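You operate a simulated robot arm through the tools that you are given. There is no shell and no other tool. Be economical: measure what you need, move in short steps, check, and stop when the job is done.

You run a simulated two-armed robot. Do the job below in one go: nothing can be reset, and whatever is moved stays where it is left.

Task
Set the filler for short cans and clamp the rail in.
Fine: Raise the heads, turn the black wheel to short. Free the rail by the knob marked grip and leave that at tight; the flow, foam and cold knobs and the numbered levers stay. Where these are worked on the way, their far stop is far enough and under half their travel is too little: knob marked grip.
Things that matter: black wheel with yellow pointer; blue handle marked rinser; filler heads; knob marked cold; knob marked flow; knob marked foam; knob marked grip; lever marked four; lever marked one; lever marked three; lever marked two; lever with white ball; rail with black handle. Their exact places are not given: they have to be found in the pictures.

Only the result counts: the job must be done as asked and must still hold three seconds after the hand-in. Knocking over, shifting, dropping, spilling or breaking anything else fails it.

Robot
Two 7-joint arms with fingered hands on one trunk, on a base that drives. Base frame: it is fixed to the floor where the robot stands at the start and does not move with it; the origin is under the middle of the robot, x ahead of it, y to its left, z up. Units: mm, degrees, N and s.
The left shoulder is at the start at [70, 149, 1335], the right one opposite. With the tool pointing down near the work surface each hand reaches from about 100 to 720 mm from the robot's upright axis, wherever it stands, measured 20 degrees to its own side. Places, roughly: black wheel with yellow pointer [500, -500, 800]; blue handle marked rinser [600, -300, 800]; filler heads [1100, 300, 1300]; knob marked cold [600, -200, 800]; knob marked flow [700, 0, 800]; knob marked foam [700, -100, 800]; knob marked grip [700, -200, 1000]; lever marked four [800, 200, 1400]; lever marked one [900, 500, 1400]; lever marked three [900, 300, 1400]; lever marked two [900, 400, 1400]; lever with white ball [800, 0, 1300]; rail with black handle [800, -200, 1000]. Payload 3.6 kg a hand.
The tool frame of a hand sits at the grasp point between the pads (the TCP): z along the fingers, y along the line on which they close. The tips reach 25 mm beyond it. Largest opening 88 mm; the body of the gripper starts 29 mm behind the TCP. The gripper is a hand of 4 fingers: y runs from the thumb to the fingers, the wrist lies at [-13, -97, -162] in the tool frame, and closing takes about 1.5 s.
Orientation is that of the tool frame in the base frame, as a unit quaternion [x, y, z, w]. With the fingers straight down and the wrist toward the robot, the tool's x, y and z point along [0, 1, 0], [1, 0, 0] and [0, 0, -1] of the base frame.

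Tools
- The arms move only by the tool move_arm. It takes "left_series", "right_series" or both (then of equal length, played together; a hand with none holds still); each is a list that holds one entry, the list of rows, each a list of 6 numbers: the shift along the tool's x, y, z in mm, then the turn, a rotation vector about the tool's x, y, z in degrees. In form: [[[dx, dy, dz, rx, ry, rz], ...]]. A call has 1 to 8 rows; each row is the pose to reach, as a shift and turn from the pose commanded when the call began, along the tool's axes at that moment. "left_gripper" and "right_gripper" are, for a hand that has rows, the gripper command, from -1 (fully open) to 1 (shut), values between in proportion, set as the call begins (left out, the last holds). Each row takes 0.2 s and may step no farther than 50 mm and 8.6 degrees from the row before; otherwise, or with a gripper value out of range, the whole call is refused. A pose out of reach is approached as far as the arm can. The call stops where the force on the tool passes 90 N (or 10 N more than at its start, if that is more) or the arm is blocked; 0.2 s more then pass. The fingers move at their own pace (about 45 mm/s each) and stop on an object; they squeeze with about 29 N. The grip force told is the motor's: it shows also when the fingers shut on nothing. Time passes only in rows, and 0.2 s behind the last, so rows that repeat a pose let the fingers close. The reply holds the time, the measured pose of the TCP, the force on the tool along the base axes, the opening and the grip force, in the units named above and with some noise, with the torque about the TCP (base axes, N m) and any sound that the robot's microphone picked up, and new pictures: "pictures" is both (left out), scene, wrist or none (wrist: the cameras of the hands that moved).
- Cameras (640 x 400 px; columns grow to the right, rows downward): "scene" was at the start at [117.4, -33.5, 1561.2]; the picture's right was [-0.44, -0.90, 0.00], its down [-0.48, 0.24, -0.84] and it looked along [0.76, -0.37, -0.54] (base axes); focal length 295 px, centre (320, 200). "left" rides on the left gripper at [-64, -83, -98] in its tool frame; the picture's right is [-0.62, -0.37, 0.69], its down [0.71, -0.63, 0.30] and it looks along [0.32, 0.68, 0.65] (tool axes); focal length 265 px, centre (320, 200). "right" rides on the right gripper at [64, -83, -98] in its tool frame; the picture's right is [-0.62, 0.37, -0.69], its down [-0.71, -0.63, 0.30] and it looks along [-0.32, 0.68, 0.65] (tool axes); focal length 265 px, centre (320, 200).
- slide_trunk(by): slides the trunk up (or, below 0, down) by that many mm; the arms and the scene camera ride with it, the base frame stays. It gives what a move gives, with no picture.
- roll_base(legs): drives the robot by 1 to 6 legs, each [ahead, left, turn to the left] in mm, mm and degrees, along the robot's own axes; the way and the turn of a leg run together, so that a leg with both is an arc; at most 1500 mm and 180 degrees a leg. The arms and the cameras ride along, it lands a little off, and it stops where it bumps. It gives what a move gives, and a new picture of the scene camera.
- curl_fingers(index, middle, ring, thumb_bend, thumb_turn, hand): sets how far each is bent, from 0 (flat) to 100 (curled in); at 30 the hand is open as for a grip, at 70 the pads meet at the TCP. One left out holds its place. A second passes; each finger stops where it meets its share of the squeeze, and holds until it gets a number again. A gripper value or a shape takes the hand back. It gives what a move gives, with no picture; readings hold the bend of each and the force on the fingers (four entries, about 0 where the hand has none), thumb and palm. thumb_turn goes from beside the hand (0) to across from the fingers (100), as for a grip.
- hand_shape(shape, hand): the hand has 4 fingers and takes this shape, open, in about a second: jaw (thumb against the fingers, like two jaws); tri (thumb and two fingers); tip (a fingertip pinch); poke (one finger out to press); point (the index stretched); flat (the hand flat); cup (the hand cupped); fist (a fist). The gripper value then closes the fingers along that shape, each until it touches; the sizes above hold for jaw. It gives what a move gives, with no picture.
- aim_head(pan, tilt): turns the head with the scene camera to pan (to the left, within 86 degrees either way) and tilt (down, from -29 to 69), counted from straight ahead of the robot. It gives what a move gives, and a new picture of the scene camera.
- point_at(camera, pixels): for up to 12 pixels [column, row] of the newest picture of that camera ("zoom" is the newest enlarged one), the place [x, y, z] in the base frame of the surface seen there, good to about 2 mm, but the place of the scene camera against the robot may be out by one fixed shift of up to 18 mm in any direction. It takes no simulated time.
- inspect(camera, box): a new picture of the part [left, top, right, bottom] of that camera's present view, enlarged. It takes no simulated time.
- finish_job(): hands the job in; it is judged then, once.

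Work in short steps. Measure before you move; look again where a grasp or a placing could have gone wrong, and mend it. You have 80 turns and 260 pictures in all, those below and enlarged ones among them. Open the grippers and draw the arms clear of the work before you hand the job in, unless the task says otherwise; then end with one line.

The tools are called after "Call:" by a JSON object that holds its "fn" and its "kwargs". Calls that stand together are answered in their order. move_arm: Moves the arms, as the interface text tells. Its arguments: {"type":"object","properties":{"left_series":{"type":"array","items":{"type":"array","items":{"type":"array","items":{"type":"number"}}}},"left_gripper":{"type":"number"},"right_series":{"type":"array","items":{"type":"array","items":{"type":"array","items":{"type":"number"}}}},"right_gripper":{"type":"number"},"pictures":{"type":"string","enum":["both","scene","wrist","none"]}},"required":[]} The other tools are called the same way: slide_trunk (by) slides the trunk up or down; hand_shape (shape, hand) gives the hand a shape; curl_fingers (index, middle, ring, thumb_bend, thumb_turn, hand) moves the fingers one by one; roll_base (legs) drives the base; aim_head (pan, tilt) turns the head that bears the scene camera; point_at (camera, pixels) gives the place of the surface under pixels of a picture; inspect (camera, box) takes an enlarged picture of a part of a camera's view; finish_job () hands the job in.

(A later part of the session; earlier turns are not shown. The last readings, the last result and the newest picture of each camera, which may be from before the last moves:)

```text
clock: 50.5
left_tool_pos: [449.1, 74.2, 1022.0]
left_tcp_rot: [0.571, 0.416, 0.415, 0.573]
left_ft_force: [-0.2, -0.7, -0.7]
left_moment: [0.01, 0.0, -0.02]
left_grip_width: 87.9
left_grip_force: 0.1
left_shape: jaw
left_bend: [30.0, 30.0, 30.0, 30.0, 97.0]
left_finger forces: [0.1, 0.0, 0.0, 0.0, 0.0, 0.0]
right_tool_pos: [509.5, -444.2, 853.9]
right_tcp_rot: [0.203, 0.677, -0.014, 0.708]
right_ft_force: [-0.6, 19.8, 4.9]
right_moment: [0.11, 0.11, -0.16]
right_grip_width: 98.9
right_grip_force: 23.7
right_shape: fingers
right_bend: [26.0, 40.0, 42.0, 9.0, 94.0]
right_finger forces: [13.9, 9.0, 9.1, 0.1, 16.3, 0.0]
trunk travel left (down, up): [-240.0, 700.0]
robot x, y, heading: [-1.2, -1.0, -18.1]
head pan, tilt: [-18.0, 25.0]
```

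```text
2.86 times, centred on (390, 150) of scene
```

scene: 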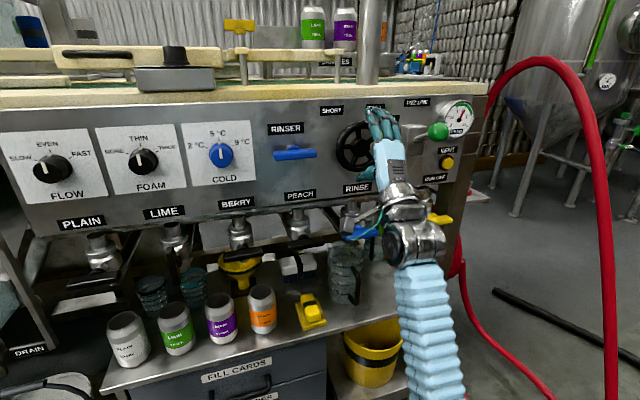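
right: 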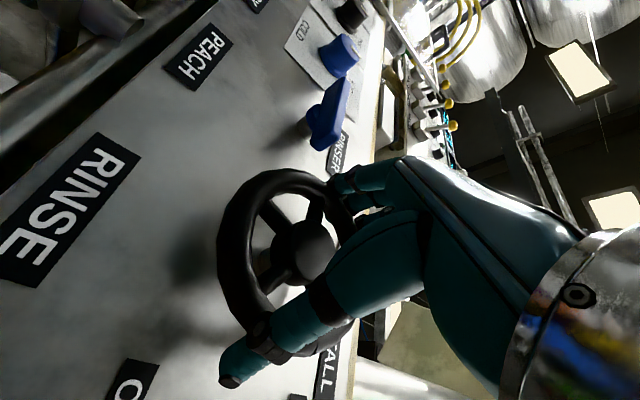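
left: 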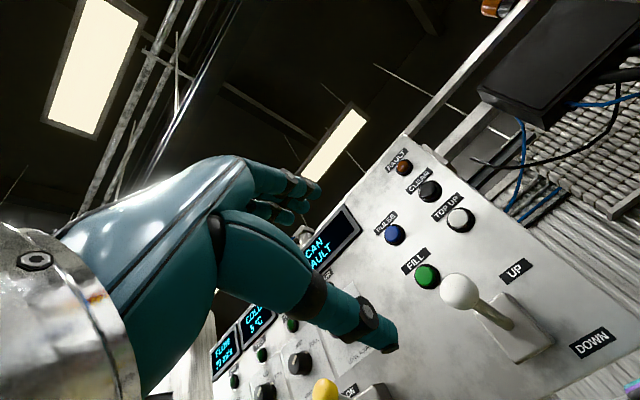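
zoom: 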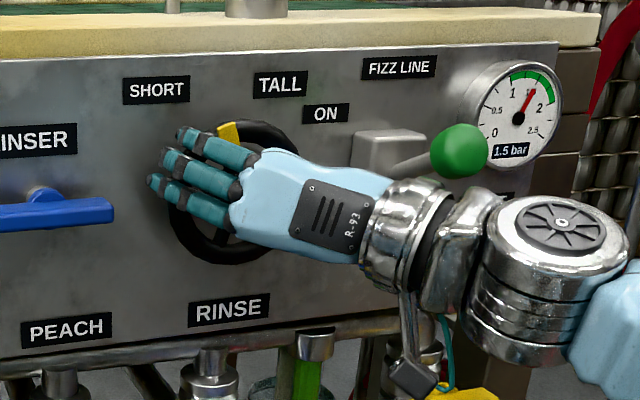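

The pointer now stands near the top. I release, back off, roll the hand back and take a second grip.

Call:
{"fn": "curl_fingers", "kwargs": {"hand": "right", "index": 14, "middle": 14, "ring": 14, "thumb_bend": 12}}

Call:
{"fn": "move_arm", "kwargs": {"right_series": [[[0, 0, -20, 0, 0, 0], [0, 0, -40, 0, 0, 0], [0, 0, -65, 0, 0, 0], [0, 0, -65, 0, 0, 8.5], [0, 0, -65, 0, 0, 17], [0, 0, -65, 0, 0, 25.5], [0, 0, -65, 0, 0, 34], [0, 0, -65, 0, 0, 42.5]]], "pictures": "none"}}

Call:
{"fn": "move_arm", "kwargs": {"right_series": [[[0, 0, 0, 0, 0, 8.5], [0, 0, 0, 0, 0, 17], [0, 0, 0, 0, 0, 25.5], [0, 0, 0, 0, 0, 34], [0, 0, 0, 0, 0, 38], [0, 0, 0, 0, 0, 38]]], "pictures": "wrist"}}

Call:
{"fn": "inspect", "kwargs": {"camera": "scene", "box": [300, 80, 480, 220]}}

```text
clock: 51.5
left_tool_pos: [449.8, 69.5, 1021.6]
left_tcp_rot: [0.572, 0.416, 0.415, 0.572]
left_ft_force: [-0.2, 0.1, 0.0]
left_moment: [0.01, 0.04, 0.02]
left_grip_width: 87.6
left_grip_force: 0.1
left_shape: jaw
left_bend: [30.0, 30.0, 30.0, 30.0, 97.0]
left_finger forces: [0.1, 0.1, 0.0, 0.0, 0.1, 0.1]
right_tool_pos: [510.8, -450.5, 849.2]
right_tcp_rot: [0.207, 0.677, -0.015, 0.706]
right_ft_force: [-0.5, -1.7, -0.3]
right_moment: [-0.02, -0.04, 0.01]
right_grip_width: 116.3
right_grip_force: 1.2
right_shape: fingers
right_bend: [14.0, 14.0, 14.0, 11.0, 97.0]
right_finger forces: [0.1, 0.0, 0.1, 0.1, 1.4, 0.1]
trunk travel left (down, up): [-240.0, 700.0]
robot x, y, heading: [-0.3, -1.1, -18.1]
head pan, tilt: [-18.0, 25.0]
```

```text
clock: 53.3
left_tool_pos: [448.7, 70.1, 1020.3]
left_tcp_rot: [0.573, 0.415, 0.416, 0.572]
left_ft_force: [0.8, 0.1, -0.4]
left_moment: [0.04, 0.01, 0.0]
left_grip_width: 87.8
left_grip_force: 0.1
left_shape: jaw
left_bend: [30.0, 30.0, 30.0, 30.0, 97.0]
left_finger forces: [0.1, 0.0, 0.0, 0.1, 0.0, 0.1]
right_tool_pos: [449.7, -430.3, 849.2]
right_tcp_rot: [0.439, 0.556, 0.242, 0.663]
right_ft_force: [-0.8, 0.3, 0.5]
right_moment: [0.01, -0.03, 0.02]
right_grip_width: 116.0
right_grip_force: 0.1
right_shape: fingers
right_bend: [14.0, 14.0, 14.0, 12.0, 98.0]
right_finger forces: [0.0, 0.0, 0.0, 0.1, 0.0, 0.0]
trunk travel left (down, up): [-240.0, 700.0]
robot x, y, heading: [-2.5, 2.8, -18.0]
head pan, tilt: [-18.0, 25.0]
```

```text
clock: 54.7
left_tool_pos: [449.3, 70.2, 1020.9]
left_tcp_rot: [0.572, 0.416, 0.416, 0.572]
left_ft_force: [0.1, -0.1, 0.6]
left_moment: [-0.02, 0.02, -0.01]
left_grip_width: 87.7
left_grip_force: 0.0
left_shape: jaw
left_bend: [30.0, 30.0, 30.0, 30.0, 97.0]
left_finger forces: [0.0, 0.0, 0.0, 0.0, 0.1, 0.1]
right_tool_pos: [448.4, -429.9, 849.8]
right_tcp_rot: [0.596, 0.384, 0.446, 0.547]
right_ft_force: [0.4, -0.5, -0.5]
right_moment: [-0.01, -0.01, 0.01]
right_grip_width: 115.9
right_grip_force: 0.1
right_shape: fingers
right_bend: [14.0, 14.0, 14.0, 12.0, 98.0]
right_finger forces: [0.0, 0.0, 0.1, 0.1, 0.0, 0.1]
trunk travel left (down, up): [-240.0, 700.0]
robot x, y, heading: [2.7, -4.4, -18.2]
head pan, tilt: [-18.0, 25.0]
```

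right: 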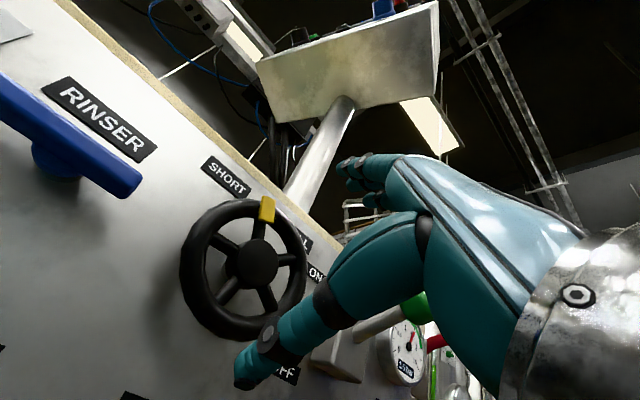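

```text
2.86 times, centred on (390, 150) of scene
```

zoom: 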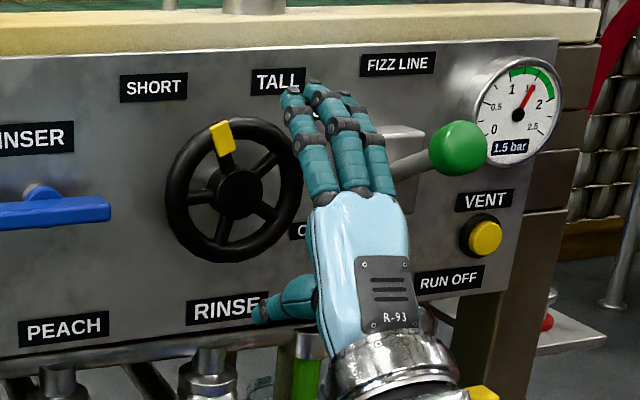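

The pointer is at about 108° and SHORT is on the left at about 136–150°. I regrip and turn on until the stop.

Call:
{"fn": "move_arm", "kwargs": {"right_series": [[[0, 0, 20, 0, 0, 0], [0, 0, 40, 0, 0, 0], [0, 0, 55, 0, 0, 0], [0, 0, 64, 0, 0, 0], [0, 0, 64, 0, 0, 0]]], "pictures": "none"}}

Call:
{"fn": "curl_fingers", "kwargs": {"hand": "right", "index": 60, "middle": 60, "ring": 60, "thumb_bend": 60}}

Call:
{"fn": "move_arm", "kwargs": {"right_series": [[[0, 0, 0, 0, 0, -6], [0, 0, 0, 0, 0, -12], [0, 0, 0, 0, 0, -18], [0, 0, 0, 0, 0, -24], [0, 0, 0, 0, 0, -30], [0, 0, 0, 0, 0, -30]]], "pictures": "wrist"}}

Call:
{"fn": "inspect", "kwargs": {"camera": "scene", "box": [300, 80, 480, 220]}}

```text
clock: 55.9
left_tool_pos: [450.3, 70.0, 1020.1]
left_tcp_rot: [0.572, 0.416, 0.417, 0.571]
left_ft_force: [-0.2, -0.6, -0.6]
left_moment: [-0.01, 0.01, -0.01]
left_grip_width: 87.6
left_grip_force: 0.0
left_shape: jaw
left_bend: [30.0, 30.0, 30.0, 30.0, 97.0]
left_finger forces: [0.0, 0.0, 0.0, 0.0, 0.1, 0.0]
right_tool_pos: [509.0, -448.9, 850.0]
right_tcp_rot: [0.596, 0.384, 0.446, 0.547]
right_ft_force: [-1.6, 0.6, -0.3]
right_moment: [0.03, 0.06, 0.02]
right_grip_width: 115.7
right_grip_force: 0.6
right_shape: fingers
right_bend: [14.0, 14.0, 14.0, 11.0, 98.0]
right_finger forces: [0.1, 0.1, 0.0, 0.0, 1.7, 0.0]
trunk travel left (down, up): [-240.0, 700.0]
robot x, y, heading: [-2.2, 0.9, -18.0]
head pan, tilt: [-18.0, 25.0]
```

```text
clock: 56.9
left_tool_pos: [446.9, 71.3, 1021.8]
left_tcp_rot: [0.572, 0.414, 0.415, 0.573]
left_ft_force: [0.4, -0.1, 0.5]
left_moment: [0.04, 0.01, -0.01]
left_grip_width: 87.6
left_grip_force: 0.0
left_shape: jaw
left_bend: [30.0, 30.0, 30.0, 30.0, 97.0]
left_finger forces: [0.0, 0.0, 0.0, 0.0, 0.1, 0.0]
right_tool_pos: [506.9, -449.1, 855.0]
right_tcp_rot: [0.594, 0.382, 0.446, 0.55]
right_ft_force: [-3.4, -4.7, 16.1]
right_moment: [-0.11, -0.19, -0.02]
right_grip_width: 99.1
right_grip_force: 25.4
right_shape: fingers
right_bend: [25.0, 38.0, 40.0, 16.0, 95.0]
right_finger forces: [13.0, 9.8, 9.9, 0.1, 18.7, 0.0]
trunk travel left (down, up): [-240.0, 700.0]
robot x, y, heading: [-0.4, 1.2, -18.3]
head pan, tilt: [-18.0, 25.0]
```

```text
clock: 58.3
left_tool_pos: [448.4, 72.5, 1022.0]
left_tcp_rot: [0.572, 0.415, 0.415, 0.572]
left_ft_force: [-1.0, 0.4, 0.1]
left_moment: [0.03, 0.02, 0.0]
left_grip_width: 87.7
left_grip_force: 0.2
left_shape: jaw
left_bend: [30.0, 30.0, 30.0, 30.0, 97.0]
left_finger forces: [0.0, 0.1, 0.0, 0.1, 0.1, 0.1]
right_tool_pos: [508.0, -447.3, 852.9]
right_tcp_rot: [0.473, 0.525, 0.288, 0.646]
right_ft_force: [1.7, 4.1, 19.0]
right_moment: [-0.02, -0.07, 0.08]
right_grip_width: 99.0
right_grip_force: 26.6
right_shape: fingers
right_bend: [25.0, 38.0, 40.0, 17.0, 94.0]
right_finger forces: [13.4, 10.5, 10.6, 0.0, 18.1, 0.1]
trunk travel left (down, up): [-240.0, 700.0]
robot x, y, heading: [-0.6, 1.1, -18.2]
head pan, tilt: [-18.0, 25.0]
```

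right: 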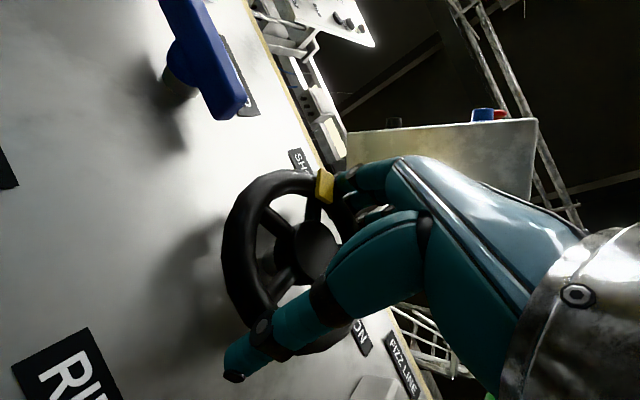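

```text
2.86 times, centred on (390, 150) of scene
```

zoom: 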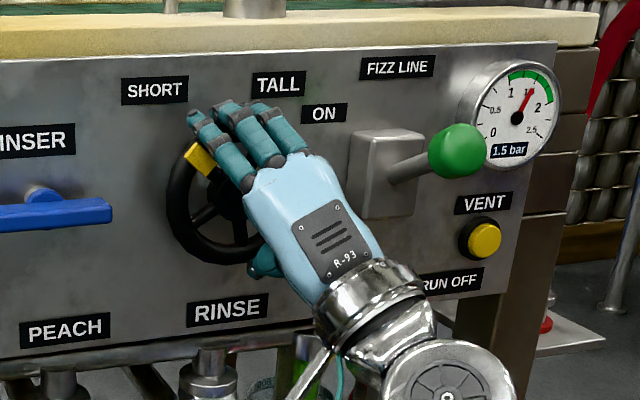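

The pointer is now about 138°, with no stop felt yet. I go on in small steps, looking for the stop.

Call:
{"fn": "move_arm", "kwargs": {"right_series": [[[0, 0, 0, 0, 0, -5], [0, 0, 0, 0, 0, -10], [0, 0, 0, 0, 0, -15], [0, 0, 0, 0, 0, -20], [0, 0, 0, 0, 0, -20]]], "pictures": "wrist"}}

Call:
{"fn": "inspect", "kwargs": {"camera": "scene", "box": [300, 80, 480, 220]}}

```text
clock: 59.5
left_tool_pos: [448.4, 72.6, 1020.3]
left_tcp_rot: [0.571, 0.415, 0.416, 0.573]
left_ft_force: [0.1, 0.8, -0.7]
left_moment: [0.04, 0.0, -0.01]
left_grip_width: 87.7
left_grip_force: 0.1
left_shape: jaw
left_bend: [30.0, 30.0, 30.0, 30.0, 97.0]
left_finger forces: [0.0, 0.1, 0.1, 0.0, 0.0, 0.1]
right_tool_pos: [506.8, -449.1, 853.9]
right_tcp_rot: [0.377, 0.597, 0.172, 0.687]
right_ft_force: [-0.8, 5.1, 17.8]
right_moment: [0.96, -0.47, -0.01]
right_grip_width: 98.7
right_grip_force: 25.7
right_shape: fingers
right_bend: [25.0, 39.0, 42.0, 22.0, 90.0]
right_finger forces: [13.7, 10.0, 10.0, 0.1, 17.6, 0.0]
trunk travel left (down, up): [-240.0, 700.0]
robot x, y, heading: [-1.5, 1.7, -18.2]
head pan, tilt: [-18.0, 25.0]
```

right: 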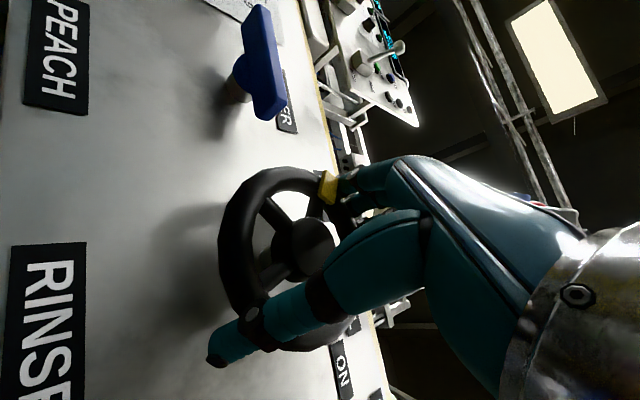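

```text
2.86 times, centred on (390, 150) of scene
```

zoom: 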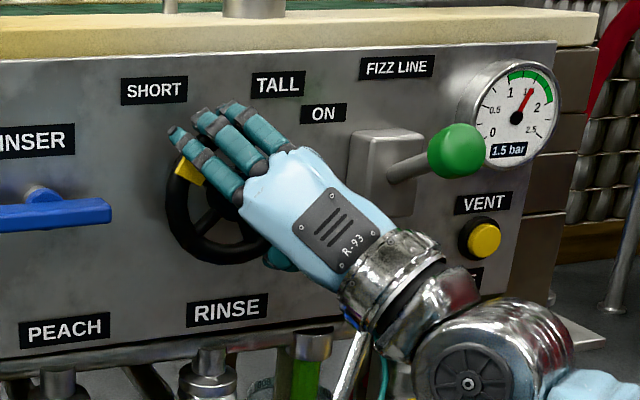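

A moment of about 1 Nm marks the stop, with the pointer at about 150°, mirror of its start. I release and back away.

Call:
{"fn": "curl_fingers", "kwargs": {"hand": "right", "index": 14, "middle": 14, "ring": 14, "thumb_bend": 12}}

Call:
{"fn": "move_arm", "kwargs": {"right_series": [[[0, 0, -20, 0, 0, 0], [0, 0, -45, 0, 0, 0], [0, 0, -80, 0, 0, 0], [0, 0, -120, 0, 0, 8], [0, 0, -150, 0, 0, 16], [0, 0, -150, 0, 0, 24], [0, 0, -150, 0, 0, 32], [0, 0, -150, 0, 0, 40]]], "pictures": "wrist"}}

Call:
{"fn": "inspect", "kwargs": {"camera": "scene", "box": [260, 80, 480, 220]}}

```text
clock: 60.5
left_tool_pos: [450.1, 71.0, 1020.2]
left_tcp_rot: [0.573, 0.415, 0.416, 0.572]
left_ft_force: [0.3, -0.4, -0.1]
left_moment: [-0.02, 0.0, 0.0]
left_grip_width: 87.7
left_grip_force: 0.1
left_shape: jaw
left_bend: [30.0, 30.0, 30.0, 30.0, 97.0]
left_finger forces: [0.1, 0.1, 0.0, 0.0, 0.0, 0.1]
right_tool_pos: [510.4, -450.5, 850.3]
right_tcp_rot: [0.377, 0.601, 0.172, 0.684]
right_ft_force: [-0.8, -0.8, -2.0]
right_moment: [0.02, 0.03, -0.03]
right_grip_width: 116.0
right_grip_force: 0.9
right_shape: fingers
right_bend: [14.0, 14.0, 14.0, 11.0, 97.0]
right_finger forces: [0.0, 0.1, 0.1, 0.1, 1.5, 0.0]
trunk travel left (down, up): [-240.0, 700.0]
robot x, y, heading: [2.8, 0.7, -18.1]
head pan, tilt: [-18.0, 25.0]
```

```text
clock: 62.3
left_tool_pos: [448.6, 69.8, 1021.1]
left_tcp_rot: [0.573, 0.415, 0.416, 0.572]
left_ft_force: [0.3, 0.1, 0.2]
left_moment: [0.01, 0.03, 0.02]
left_grip_width: 87.8
left_grip_force: 0.1
left_shape: jaw
left_bend: [30.0, 30.0, 30.0, 30.0, 97.0]
left_finger forces: [0.0, 0.0, 0.0, 0.0, 0.1, 0.1]
right_tool_pos: [367.1, -403.9, 851.1]
right_tcp_rot: [0.561, 0.434, 0.396, 0.584]
right_ft_force: [-0.3, -0.1, -0.2]
right_moment: [0.02, -0.01, 0.0]
right_grip_width: 116.1
right_grip_force: 0.0
right_shape: fingers
right_bend: [14.0, 14.0, 14.0, 11.0, 97.0]
right_finger forces: [0.0, 0.0, 0.1, 0.0, 0.0, 0.0]
trunk travel left (down, up): [-240.0, 700.0]
robot x, y, heading: [1.6, 0.9, -18.3]
head pan, tilt: [-18.0, 25.0]
```

right: 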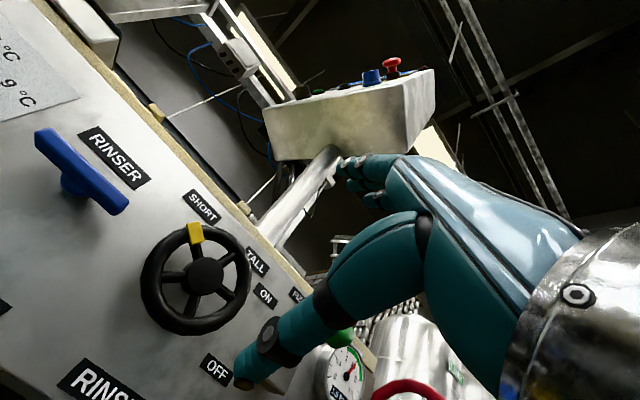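

```text
2.86 times, centred on (370, 150) of scene
```

zoom: 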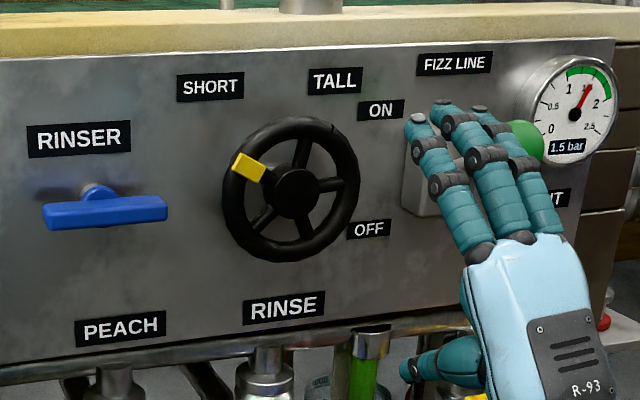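

The wheel holds at SHORT. Next is the grip knob and rail, worked from above with the left hand. I tuck the right hand back toward the middle and raise the trunk.

Call:
{"fn": "move_arm", "kwargs": {"right_series": [[[10, 0, -35, 0, 0, 0], [30, 4, -65, 0, 0, 0], [60, 8, -90, 0, 0, 0], [90, 12, -110, 0, 0, 0], [120, 16, -125, 0, 0, 0], [120, 16, -125, 0, 0, 0]]], "right_gripper": -1, "pictures": "none"}}

Call:
{"fn": "slide_trunk", "kwargs": {"by": 560}}

Call:
{"fn": "aim_head", "kwargs": {"pan": 8, "tilt": 40}}

```text
clock: 63.7
left_tool_pos: [450.6, 69.5, 1020.7]
left_tcp_rot: [0.572, 0.416, 0.417, 0.571]
left_ft_force: [0.3, 1.0, 0.1]
left_moment: [0.0, 0.04, 0.02]
left_grip_width: 87.7
left_grip_force: 0.0
left_shape: jaw
left_bend: [30.0, 30.0, 30.0, 30.0, 97.0]
left_finger forces: [0.0, 0.1, 0.0, 0.0, 0.0, 0.0]
right_tool_pos: [402.5, -253.4, 867.0]
right_tcp_rot: [0.559, 0.435, 0.395, 0.585]
right_ft_force: [-0.6, 0.7, 0.8]
right_moment: [-0.01, 0.03, -0.02]
right_grip_width: 88.2
right_grip_force: 0.0
right_shape: jaw
right_bend: [30.0, 30.0, 30.0, 30.0, 97.0]
right_finger forces: [0.1, 0.0, 0.0, 0.0, 0.0, 0.0]
right hand out of reach, approached as far as the arm can: row 1, 2, 3, 4, 5, 6
trunk travel left (down, up): [-240.0, 700.0]
robot x, y, heading: [-1.8, -1.3, -18.2]
head pan, tilt: [-18.0, 25.0]
```

```text
refused: 560 is not a number from -400 to 400
```

```text
clock: 64.6
left_tool_pos: [449.8, 70.9, 1020.5]
left_tcp_rot: [0.573, 0.415, 0.416, 0.572]
left_ft_force: [-0.2, -0.8, 0.4]
left_moment: [-0.02, -0.03, -0.02]
left_grip_width: 87.6
left_grip_force: 0.0
left_shape: jaw
left_bend: [30.0, 30.0, 30.0, 30.0, 97.0]
left_finger forces: [0.1, 0.0, 0.0, 0.0, 0.1, 0.0]
right_tool_pos: [403.6, -253.0, 866.5]
right_tcp_rot: [0.56, 0.435, 0.396, 0.584]
right_ft_force: [0.9, 0.2, 0.2]
right_moment: [0.01, 0.02, 0.03]
right_grip_width: 88.2
right_grip_force: 0.3
right_shape: jaw
right_bend: [30.0, 30.0, 30.0, 30.0, 97.0]
right_finger forces: [0.0, 0.0, 0.0, 0.0, 0.1, 0.0]
trunk travel left (down, up): [-240.0, 700.0]
robot x, y, heading: [1.0, -2.0, -18.2]
head pan, tilt: [8.0, 40.0]
```

scene: 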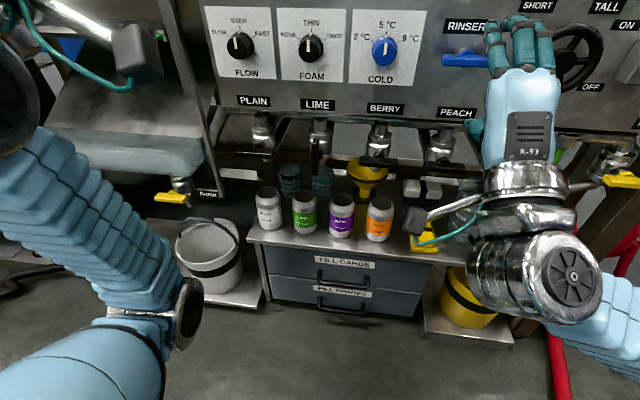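

The slide limit is 400 a call and the right hand is clear of the table. I raise the trunk in two steps.

Call:
{"fn": "slide_trunk", "kwargs": {"by": 400}}

Call:
{"fn": "slide_trunk", "kwargs": {"by": 150}}

Call:
{"fn": "move_arm", "kwargs": {"right_series": [[[0, 0, 0, 8.2, 0, 0], [0, 0, 0, 16.4, 0, 0], [0, 0, -10, 24.6, 0, 0], [0, 0, -20, 32.8, 0, 0], [0, 0, -30, 41, 0, 0], [0, 0, -50, 49.2, 0, 0], [0, 0, -70, 57.4, 0, 0], [0, 0, -90, 65.6, 0, 0]]], "left_series": [[[0, 0, 0, 8.2, 0, 0], [0, 0, 0, 16.4, 0, 0], [0, 0, 0, 24.6, 0, 0], [0, 0, 0, 32.8, 0, 0], [0, 0, 0, 41, 0, 0], [0, 0, 0, 49.2, 0, 0], [0, 0, 0, 57.4, 0, 0], [0, 0, 0, 65.6, 0, 0]]], "pictures": "none"}}

Call:
{"fn": "move_arm", "kwargs": {"right_series": [[[0, 0, 0, 8.2, 0, 0], [0, 0, 0, 16.4, 0, 0], [0, 0, 0, 24.4, 0, 0], [0, 0, 0, 24.4, 0, 0]]], "left_series": [[[0, 0, 0, 8.2, 0, 0], [0, 0, 0, 16.4, 0, 0], [0, 0, 0, 24.4, 0, 0], [0, 0, 0, 24.4, 0, 0]]]}}

```text
clock: 68.5
left_tool_pos: [449.5, 71.4, 1420.9]
left_tcp_rot: [0.573, 0.415, 0.416, 0.571]
left_ft_force: [0.7, -0.7, 0.4]
left_moment: [0.0, 0.0, -0.01]
left_grip_width: 87.6
left_grip_force: 0.0
left_shape: jaw
left_bend: [30.0, 30.0, 30.0, 30.0, 97.0]
left_finger forces: [0.0, 0.1, 0.0, 0.0, 0.0, 0.0]
right_tool_pos: [403.2, -253.2, 1266.0]
right_tcp_rot: [0.559, 0.435, 0.395, 0.585]
right_ft_force: [1.2, -0.3, -0.2]
right_moment: [-0.03, 0.0, -0.02]
right_grip_width: 88.1
right_grip_force: 0.0
right_shape: jaw
right_bend: [30.0, 30.0, 30.0, 30.0, 97.0]
right_finger forces: [0.1, 0.0, 0.0, 0.0, 0.1, 0.0]
trunk travel left (down, up): [-640.0, 300.0]
robot x, y, heading: [1.3, -1.6, -17.8]
head pan, tilt: [8.0, 40.0]
```

```text
clock: 70.2
left_tool_pos: [450.6, 69.9, 1571.3]
left_tcp_rot: [0.572, 0.416, 0.416, 0.571]
left_ft_force: [-1.1, 0.1, -0.1]
left_moment: [-0.01, -0.02, -0.02]
left_grip_width: 87.9
left_grip_force: 0.1
left_shape: jaw
left_bend: [30.0, 30.0, 30.0, 30.0, 97.0]
left_finger forces: [0.0, 0.0, 0.1, 0.0, 0.0, 0.0]
right_tool_pos: [403.3, -254.8, 1416.6]
right_tcp_rot: [0.56, 0.434, 0.396, 0.584]
right_ft_force: [0.9, -0.2, -0.4]
right_moment: [-0.03, 0.03, 0.04]
right_grip_width: 87.9
right_grip_force: 0.1
right_shape: jaw
right_bend: [30.0, 30.0, 30.0, 30.0, 97.0]
right_finger forces: [0.0, 0.0, 0.0, 0.1, 0.0, 0.0]
trunk travel left (down, up): [-790.0, 150.0]
robot x, y, heading: [1.8, -1.7, -17.9]
head pan, tilt: [8.0, 40.0]
```

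```text
clock: 72.0
left_tool_pos: [449.4, 72.2, 1570.9]
left_tcp_rot: [0.79, 0.576, 0.124, 0.17]
left_ft_force: [-1.0, 0.8, -0.2]
left_moment: [0.0, -0.01, 0.01]
left_grip_width: 87.8
left_grip_force: 0.1
left_shape: jaw
left_bend: [30.0, 30.0, 30.0, 30.0, 98.0]
left_finger forces: [0.0, 0.1, 0.1, 0.1, 0.0, 0.0]
right_tool_pos: [422.9, -230.6, 1327.9]
right_tcp_rot: [0.787, 0.578, 0.102, 0.192]
right_ft_force: [0.0, -0.9, -0.2]
right_moment: [-0.03, -0.01, -0.02]
right_grip_width: 87.9
right_grip_force: 0.0
right_shape: jaw
right_bend: [30.0, 30.0, 30.0, 30.0, 97.0]
right_finger forces: [0.0, 0.1, 0.1, 0.0, 0.1, 0.0]
right hand out of reach, approached as far as the arm can: row 1, 2, 3, 4, 6, 7, 8
trunk travel left (down, up): [-790.0, 150.0]
robot x, y, heading: [0.2, -0.6, -18.3]
head pan, tilt: [8.0, 40.0]
```

```text
clock: 72.9
left_tool_pos: [448.6, 71.8, 1571.2]
left_tcp_rot: [0.809, 0.588, 0.001, 0.002]
left_ft_force: [0.1, -0.5, 0.0]
left_moment: [0.0, 0.01, -0.01]
left_grip_width: 87.7
left_grip_force: 0.0
left_shape: jaw
left_bend: [30.0, 30.0, 30.0, 30.0, 98.0]
left_finger forces: [0.0, 0.0, 0.0, 0.0, 0.0, 0.0]
right_tool_pos: [513.3, -284.4, 1250.4]
right_tcp_rot: [0.84, 0.535, -0.073, 0.049]
right_ft_force: [0.5, -0.4, -0.6]
right_moment: [-0.01, 0.0, 0.0]
right_grip_width: 88.4
right_grip_force: 0.0
right_shape: jaw
right_bend: [30.0, 30.0, 30.0, 30.0, 97.0]
right_finger forces: [0.1, 0.0, 0.1, 0.0, 0.1, 0.0]
right hand out of reach, approached as far as the arm can: row 1, 2, 3, 4
trunk travel left (down, up): [-790.0, 150.0]
robot x, y, heading: [-0.9, 0.3, -18.2]
head pan, tilt: [8.0, 40.0]
stopped in row 4 (right hand): the arm was blocked; the commanded pose is now the measured one
```

scene: 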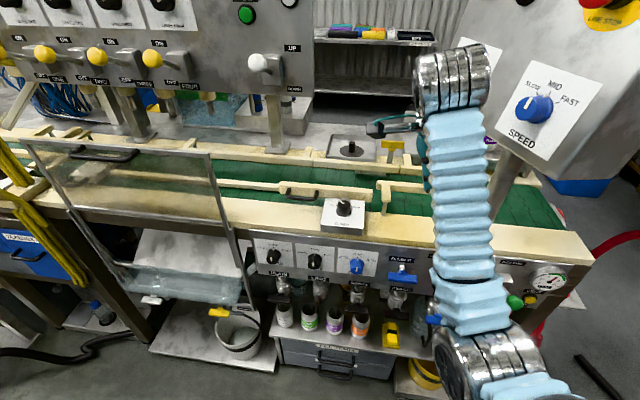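
right: 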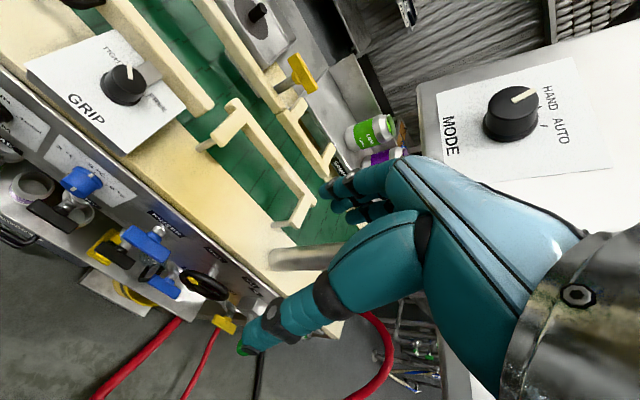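
left: 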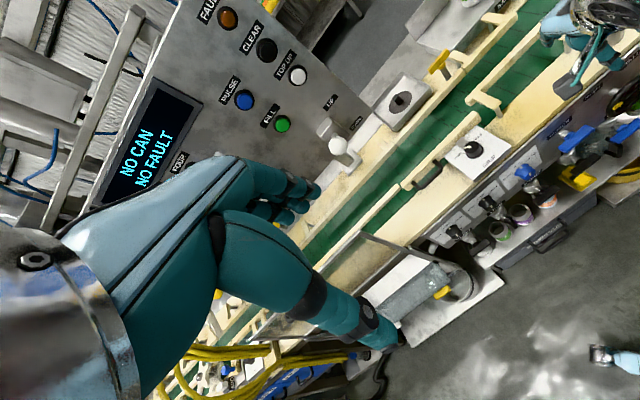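

The right arm has folded into an awkward low-elbow posture near the MODE panel. I lift it up and back, and right its orientation.

Call:
{"fn": "move_arm", "kwargs": {"right_series": [[[0, -25, -35, 0, 2.5, -1.7], [0, -55, -70, 0, 5, -3.5], [0, -85, -105, 0, 7.5, -5.2], [-10, -120, -135, -0.4, 10, -7], [-20, -150, -160, -0.4, 10, -7], [-30, -176, -170, -0.4, 10, -7], [-30, -176, -170, -0.4, 10, -7]]]}}

```text
clock: 73.7
left_tool_pos: [449.4, 71.3, 1571.1]
left_tcp_rot: [0.809, 0.588, 0.001, 0.002]
left_ft_force: [-0.5, -0.5, 0.6]
left_moment: [0.01, 0.01, 0.0]
left_grip_width: 87.8
left_grip_force: 0.0
left_shape: jaw
left_bend: [30.0, 30.0, 30.0, 30.0, 98.0]
left_finger forces: [0.1, 0.1, 0.1, 0.1, 0.1, 0.0]
right_tool_pos: [524.5, -306.9, 1280.6]
right_tcp_rot: [0.858, 0.506, -0.072, 0.044]
right_ft_force: [0.5, -0.6, 1.0]
right_moment: [0.0, -0.03, 0.0]
right_grip_width: 87.9
right_grip_force: 0.1
right_shape: jaw
right_bend: [30.0, 30.0, 30.0, 30.0, 97.0]
right_finger forces: [0.0, 0.0, 0.0, 0.0, 0.0, 0.1]
right hand out of reach, approached as far as the arm can: row 1, 2, 3
trunk travel left (down, up): [-790.0, 150.0]
robot x, y, heading: [1.8, -0.1, -18.1]
head pan, tilt: [8.0, 40.0]
stopped in row 3 (right hand): the arm was blocked; the commanded pose is now the measured one
```

scene: 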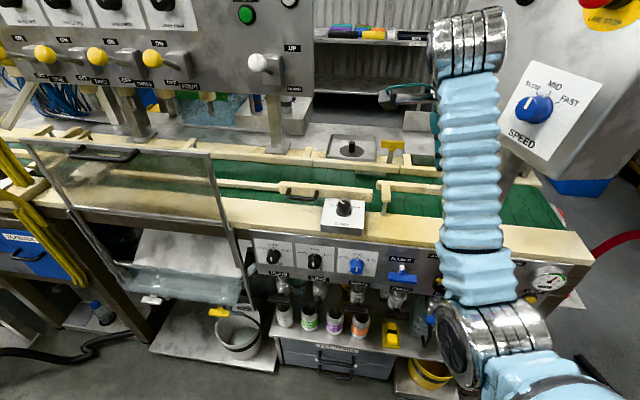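
right: 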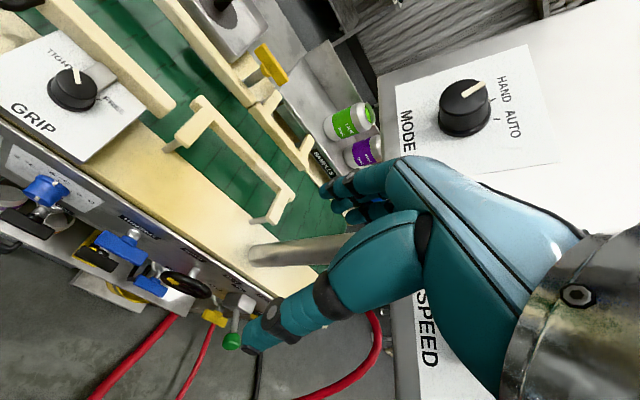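

The wrist is at a joint limit, so I undo the turn: pitch the fingers forward again while moving up and back to the earlier good pose.

Call:
{"fn": "move_arm", "kwargs": {"right_series": [[[0, 0, -15, -8.24, 1.21, -0.35], [0, 0, -30, -16.5, 2.4, -0.7], [-5, -10, -50, -24.7, 3.6, -1.0], [-10, -25, -70, -33, 4.8, -1.4], [-15, -45, -90, -41.2, 6, -1.7], [-20, -65, -105, -49.4, 7.3, -2.1], [-25, -85, -120, -57.7, 8.5, -2.4], [-30, -105, -131, -65.9, 9.7, -2.8]]], "pictures": "none"}}

Call:
{"fn": "move_arm", "kwargs": {"right_series": [[[0, 0, 0, -8.24, 1.21, -0.35], [0, 0, 0, -16.5, 2.4, -0.7], [0, 0, 0, -24.7, 3.6, -1.0], [0, 0, 0, -24.7, 3.6, -1.0]]], "pictures": "scene"}}

```text
clock: 75.5
left_tool_pos: [447.0, 70.2, 1572.4]
left_tcp_rot: [0.809, 0.588, 0.002, 0.002]
left_ft_force: [0.3, 0.3, -0.7]
left_moment: [0.02, 0.03, -0.01]
left_grip_width: 87.6
left_grip_force: 0.0
left_shape: jaw
left_bend: [30.0, 30.0, 30.0, 30.0, 98.0]
left_finger forces: [0.0, 0.1, 0.0, 0.1, 0.0, 0.0]
right_tool_pos: [426.2, -258.6, 1413.8]
right_tcp_rot: [0.687, 0.486, 0.281, 0.462]
right_ft_force: [-0.7, -0.4, 0.7]
right_moment: [0.0, 0.01, 0.03]
right_grip_width: 88.0
right_grip_force: 0.0
right_shape: jaw
right_bend: [30.0, 30.0, 30.0, 30.0, 97.0]
right_finger forces: [0.0, 0.0, 0.0, 0.0, 0.0, 0.0]
trunk travel left (down, up): [-790.0, 150.0]
robot x, y, heading: [-0.2, 0.2, -17.9]
head pan, tilt: [8.0, 40.0]
```

```text
clock: 76.5
left_tool_pos: [450.3, 72.8, 1571.6]
left_tcp_rot: [0.809, 0.588, 0.0, 0.002]
left_ft_force: [-0.3, 0.7, -0.1]
left_moment: [0.0, 0.0, -0.01]
left_grip_width: 87.8
left_grip_force: 0.1
left_shape: jaw
left_bend: [30.0, 30.0, 30.0, 30.0, 98.0]
left_finger forces: [0.0, 0.1, 0.0, 0.0, 0.1, 0.0]
right_tool_pos: [430.4, -256.6, 1412.6]
right_tcp_rot: [0.558, 0.436, 0.396, 0.585]
right_ft_force: [-0.1, 0.3, -0.6]
right_moment: [0.01, 0.01, -0.03]
right_grip_width: 87.9
right_grip_force: 0.0
right_shape: jaw
right_bend: [30.0, 30.0, 30.0, 30.0, 97.0]
right_finger forces: [0.1, 0.1, 0.0, 0.0, 0.0, 0.0]
trunk travel left (down, up): [-790.0, 150.0]
robot x, y, heading: [-3.8, 0.7, -18.3]
head pan, tilt: [8.0, 40.0]
```

scene: 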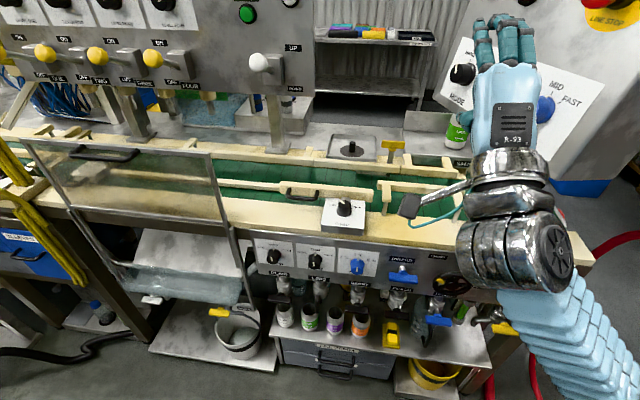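

The right arm is back in a sound posture and can wait there. I drive 80 mm closer so the left hand reaches the knob and rail from above.

Call:
{"fn": "roll_base", "kwargs": {"legs": [[80, 0, 0]]}}

Call:
{"fn": "move_arm", "kwargs": {"left_series": [[[0, 0, 30, 0, 0, 0], [0, 10, 65, 0, 0, 0], [-10, 20, 100, 0, 0, 0], [-20, 40, 140, 0, 0, 0], [-35, 60, 180, 0, 0, 0], [-50, 80, 220, 0, 0, 0], [-65, 100, 255, 0, 0, 0], [-80, 110, 290, 0, 0, 0]]]}}

```text
clock: 78.2
left_tool_pos: [520.7, 47.4, 1572.7]
left_tcp_rot: [0.809, 0.587, 0.002, 0.002]
left_ft_force: [-0.5, -0.1, -0.2]
left_moment: [-0.03, -0.01, 0.0]
left_grip_width: 87.7
left_grip_force: 0.1
left_shape: jaw
left_bend: [30.0, 30.0, 30.0, 30.0, 98.0]
left_finger forces: [0.0, 0.0, 0.0, 0.1, 0.0, 0.0]
right_tool_pos: [502.4, -283.1, 1414.8]
right_tcp_rot: [0.558, 0.435, 0.396, 0.585]
right_ft_force: [-0.8, -0.3, -0.1]
right_moment: [0.01, 0.0, -0.01]
right_grip_width: 88.0
right_grip_force: 0.1
right_shape: jaw
right_bend: [30.0, 30.0, 30.0, 30.0, 97.0]
right_finger forces: [0.0, 0.0, 0.0, 0.1, 0.0, 0.0]
trunk travel left (down, up): [-790.0, 150.0]
robot x, y, heading: [78.7, -23.9, -18.0]
head pan, tilt: [8.0, 40.0]
```

scene: 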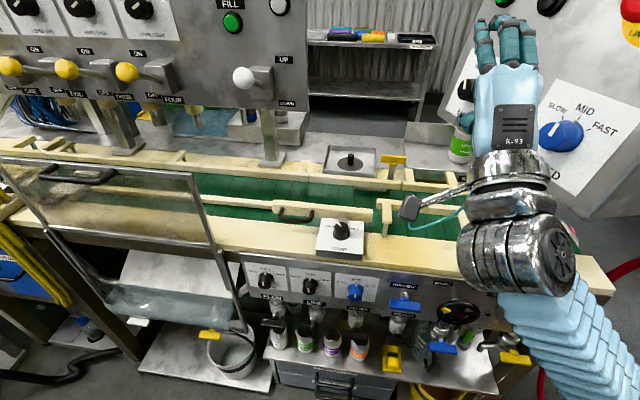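

```text
clock: 80.0
left_tool_pos: [604.6, -62.1, 1278.0]
left_tcp_rot: [0.809, 0.588, 0.002, 0.002]
left_ft_force: [-0.5, 0.2, -0.2]
left_moment: [0.03, 0.02, -0.04]
left_grip_width: 87.6
left_grip_force: 0.0
left_shape: jaw
left_bend: [30.0, 30.0, 30.0, 30.0, 98.0]
left_finger forces: [0.0, 0.0, 0.0, 0.0, 0.1, 0.1]
right_tool_pos: [505.7, -283.6, 1414.2]
right_tcp_rot: [0.56, 0.435, 0.395, 0.584]
right_ft_force: [0.0, -0.2, 0.2]
right_moment: [0.01, -0.04, 0.01]
right_grip_width: 88.1
right_grip_force: 0.0
right_shape: jaw
right_bend: [30.0, 30.0, 30.0, 30.0, 97.0]
right_finger forces: [0.0, 0.0, 0.0, 0.0, 0.1, 0.0]
trunk travel left (down, up): [-790.0, 150.0]
robot x, y, heading: [77.5, -27.3, -18.3]
head pan, tilt: [8.0, 40.0]
```

scene: 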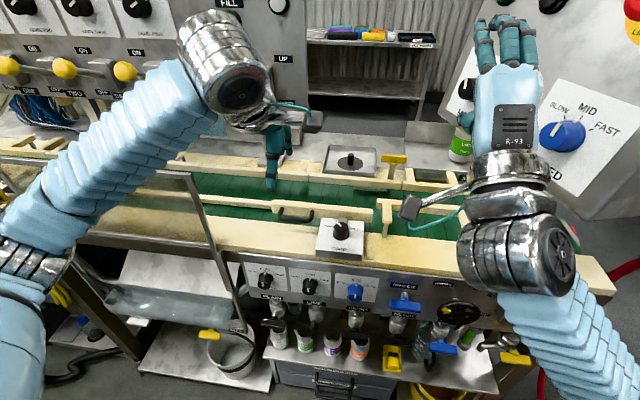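
left: 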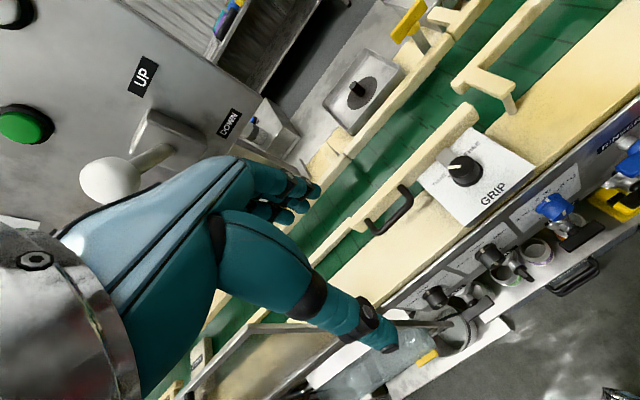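

The left hand is above the work. I zoom on the knob and rail in the left view and measure knob, mark and rail faces.

Call:
{"fn": "inspect", "kwargs": {"camera": "left", "box": [340, 90, 560, 240]}}

Call:
{"fn": "point_at", "kwargs": {"camera": "zoom", "pixels": [[355, 240], [330, 215], [395, 235], [320, 250], [355, 285], [200, 300], [190, 340], [60, 380], [300, 160], [400, 50], [440, 330], [280, 215]]}}

```text
2.67 times, centred on (450, 165) of left
```

zoom: 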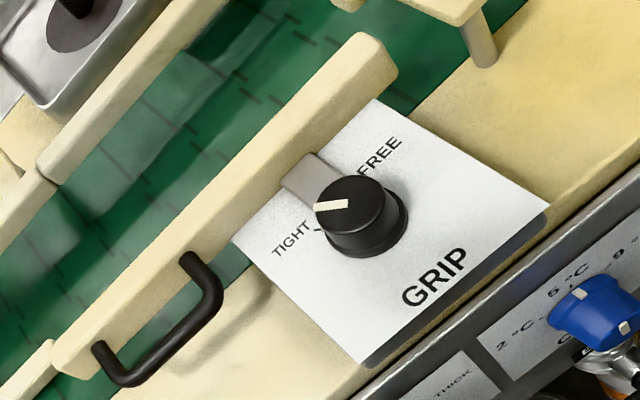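

```text
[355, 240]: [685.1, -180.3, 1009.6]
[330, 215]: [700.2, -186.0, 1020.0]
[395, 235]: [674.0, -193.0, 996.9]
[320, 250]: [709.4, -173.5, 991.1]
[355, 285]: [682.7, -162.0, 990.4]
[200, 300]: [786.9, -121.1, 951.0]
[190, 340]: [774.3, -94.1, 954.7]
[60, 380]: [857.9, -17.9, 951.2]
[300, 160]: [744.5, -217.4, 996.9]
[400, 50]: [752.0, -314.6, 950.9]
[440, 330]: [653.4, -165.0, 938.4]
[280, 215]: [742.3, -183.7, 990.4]
```

I need the knob's top centre more exactly, so I sample more points on it.

Call:
{"fn": "point_at", "kwargs": {"camera": "zoom", "pixels": [[354, 204], [320, 205], [388, 200], [350, 182], [358, 226], [318, 211], [345, 204], [290, 180], [310, 175]]}}

```text
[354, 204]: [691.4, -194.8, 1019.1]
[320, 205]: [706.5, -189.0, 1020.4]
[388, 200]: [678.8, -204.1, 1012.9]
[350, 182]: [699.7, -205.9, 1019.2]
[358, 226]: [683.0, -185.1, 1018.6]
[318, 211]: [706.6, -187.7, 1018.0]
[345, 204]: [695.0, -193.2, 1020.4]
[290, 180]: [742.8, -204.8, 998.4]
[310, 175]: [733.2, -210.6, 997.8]
```

The knob centre is at (691,-195), with its top at z=1019 and plate at z=990. Its mark points about 41° left of straight-in. The rail is close behind it, so I take a slim two-finger pinch shape and look at it.

Call:
{"fn": "hand_shape", "kwargs": {"shape": "tip", "hand": "left"}}

Call:
{"fn": "inspect", "kwargs": {"camera": "left", "box": [160, 100, 480, 400]}}

Call:
{"fn": "inspect", "kwargs": {"camera": "scene", "box": [160, 60, 400, 260]}}

```text
clock: 80.9
left_tool_pos: [603.8, -61.8, 1279.7]
left_tcp_rot: [0.809, 0.588, 0.001, 0.001]
left_ft_force: [0.8, 0.5, 0.2]
left_moment: [0.01, 0.0, 0.0]
left_grip_width: 87.9
left_grip_force: 0.1
left_shape: tip
left_bend: [30.0, 98.0, 99.0, 30.0, 98.0]
left_finger forces: [0.1, 0.1, 0.0, 0.0, 0.0, 0.0]
right_tool_pos: [504.1, -282.6, 1413.7]
right_tcp_rot: [0.559, 0.435, 0.395, 0.585]
right_ft_force: [0.2, -0.7, 0.2]
right_moment: [-0.02, 0.0, 0.0]
right_grip_width: 88.1
right_grip_force: 0.1
right_shape: jaw
right_bend: [30.0, 30.0, 30.0, 30.0, 97.0]
right_finger forces: [0.0, 0.1, 0.0, 0.0, 0.1, 0.1]
trunk travel left (down, up): [-790.0, 150.0]
robot x, y, heading: [77.8, -30.3, -18.3]
head pan, tilt: [8.0, 40.0]
```

```text
1.33 times, centred on (320, 250) of left
```

zoom: 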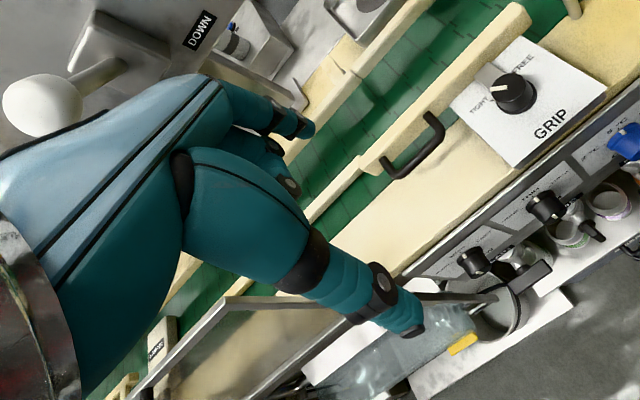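

```text
2.00 times, centred on (280, 160) of scene
```

zoom: 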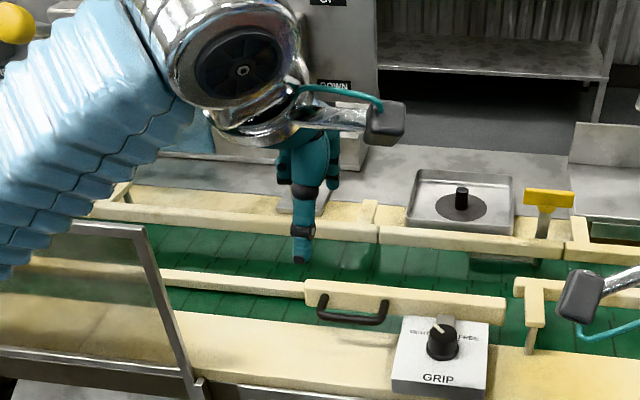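

Index and thumb are out and the others curled. I move above the knob with the opening set to about 56 mm.

Call:
{"fn": "move_arm", "kwargs": {"left_series": [[[-16, 20, 30, 0, 0, 0], [-32, 42, 62, 0, 0, 0], [-48, 63, 97, 0, 0, 0], [-64, 84, 130, 0, 0, 0], [-80, 105, 160, 0, 0, 0], [-94, 124, 190, 0, 0, 0], [-94, 124, 190, 0, 0, 0]]], "left_gripper": -0.27}}

Call:
{"fn": "inspect", "kwargs": {"camera": "scene", "box": [240, 140, 420, 290]}}

```text
clock: 82.5
left_tool_pos: [695.6, -191.9, 1095.9]
left_tcp_rot: [0.809, 0.587, 0.001, 0.003]
left_ft_force: [1.1, 0.6, -1.2]
left_moment: [-0.03, -0.04, 0.01]
left_grip_width: 56.1
left_grip_force: 0.1
left_shape: tip
left_bend: [29.0, 98.0, 99.0, 62.0, 100.0]
left_finger forces: [0.0, 0.1, 0.0, 0.1, 0.0, 0.1]
right_tool_pos: [504.7, -282.5, 1413.6]
right_tcp_rot: [0.559, 0.435, 0.395, 0.585]
right_ft_force: [1.1, 0.6, -0.2]
right_moment: [0.02, 0.02, -0.02]
right_grip_width: 87.8
right_grip_force: 0.1
right_shape: jaw
right_bend: [30.0, 30.0, 30.0, 30.0, 97.0]
right_finger forces: [0.1, 0.0, 0.1, 0.0, 0.1, 0.0]
trunk travel left (down, up): [-790.0, 150.0]
robot x, y, heading: [81.9, -25.4, -18.3]
head pan, tilt: [8.0, 40.0]
```

scene: 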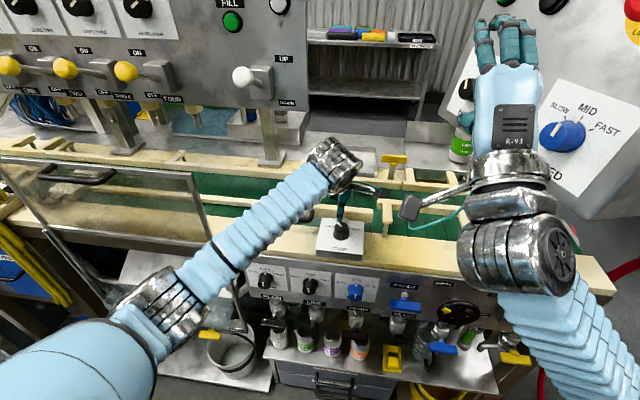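
left: 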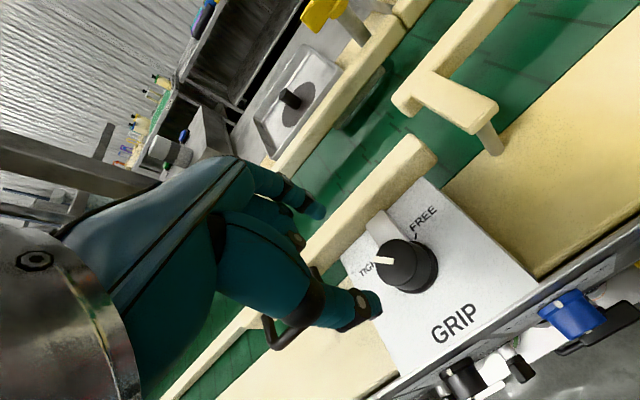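

```text
2.67 times, centred on (330, 215) of scene
```

zoom: 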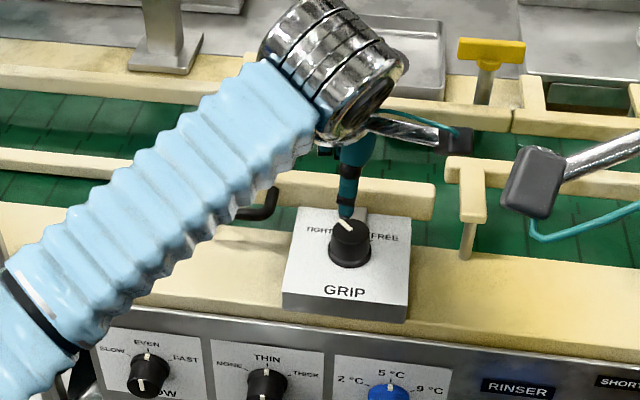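

In this shape only the thumb moved in, and the index stays wide near the rail. I set index and thumb evenly by hand and re-measure the knob top.

Call:
{"fn": "curl_fingers", "kwargs": {"hand": "left", "index": 47, "middle": 98, "ring": 98, "thumb_bend": 47}}

Call:
{"fn": "point_at", "kwargs": {"camera": "left", "pixels": [[402, 261], [378, 262], [428, 255], [400, 243], [405, 285], [380, 258]]}}

Call:
{"fn": "inspect", "kwargs": {"camera": "left", "box": [220, 140, 480, 360]}}

```text
clock: 83.5
left_tool_pos: [694.9, -191.9, 1093.2]
left_tcp_rot: [0.809, 0.588, 0.002, 0.001]
left_ft_force: [-0.9, -0.4, 1.3]
left_moment: [-0.02, 0.01, -0.01]
left_grip_width: 48.0
left_grip_force: 0.1
left_shape: fingers
left_bend: [47.0, 98.0, 98.0, 47.0, 100.0]
left_finger forces: [0.0, 0.0, 0.1, 0.1, 0.0, 0.0]
right_tool_pos: [504.9, -282.5, 1415.0]
right_tcp_rot: [0.558, 0.436, 0.396, 0.584]
right_ft_force: [-1.1, -0.7, -0.8]
right_moment: [0.01, -0.01, 0.03]
right_grip_width: 88.2
right_grip_force: 0.0
right_shape: jaw
right_bend: [30.0, 30.0, 30.0, 30.0, 97.0]
right_finger forces: [0.0, 0.0, 0.1, 0.0, 0.0, 0.1]
trunk travel left (down, up): [-790.0, 150.0]
robot x, y, heading: [80.7, -26.8, -18.1]
head pan, tilt: [8.0, 40.0]
```

```text
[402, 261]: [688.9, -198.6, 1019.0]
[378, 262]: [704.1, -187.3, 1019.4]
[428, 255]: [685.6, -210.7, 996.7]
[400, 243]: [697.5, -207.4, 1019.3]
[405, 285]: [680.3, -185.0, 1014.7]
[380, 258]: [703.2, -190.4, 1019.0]
```

```text
1.82 times, centred on (350, 250) of left
```

zoom: 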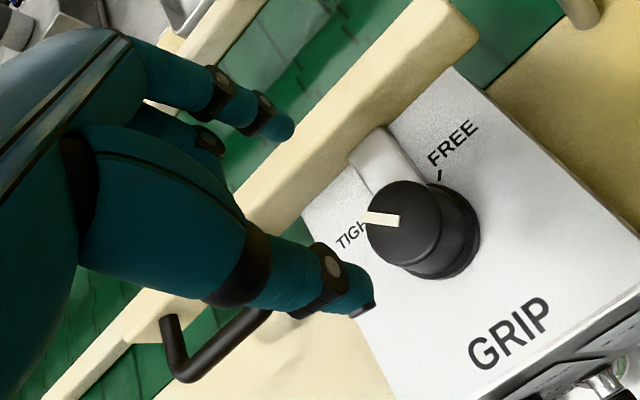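

I check where the index and thumb tips are relative to the TCP.

Call:
{"fn": "point_at", "kwargs": {"camera": "zoom", "pixels": [[362, 298], [340, 280], [283, 128], [268, 112], [370, 312]]}}

```text
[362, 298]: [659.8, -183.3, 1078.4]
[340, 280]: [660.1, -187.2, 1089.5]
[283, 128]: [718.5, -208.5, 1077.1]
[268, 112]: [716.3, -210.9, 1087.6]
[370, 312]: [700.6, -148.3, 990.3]
```

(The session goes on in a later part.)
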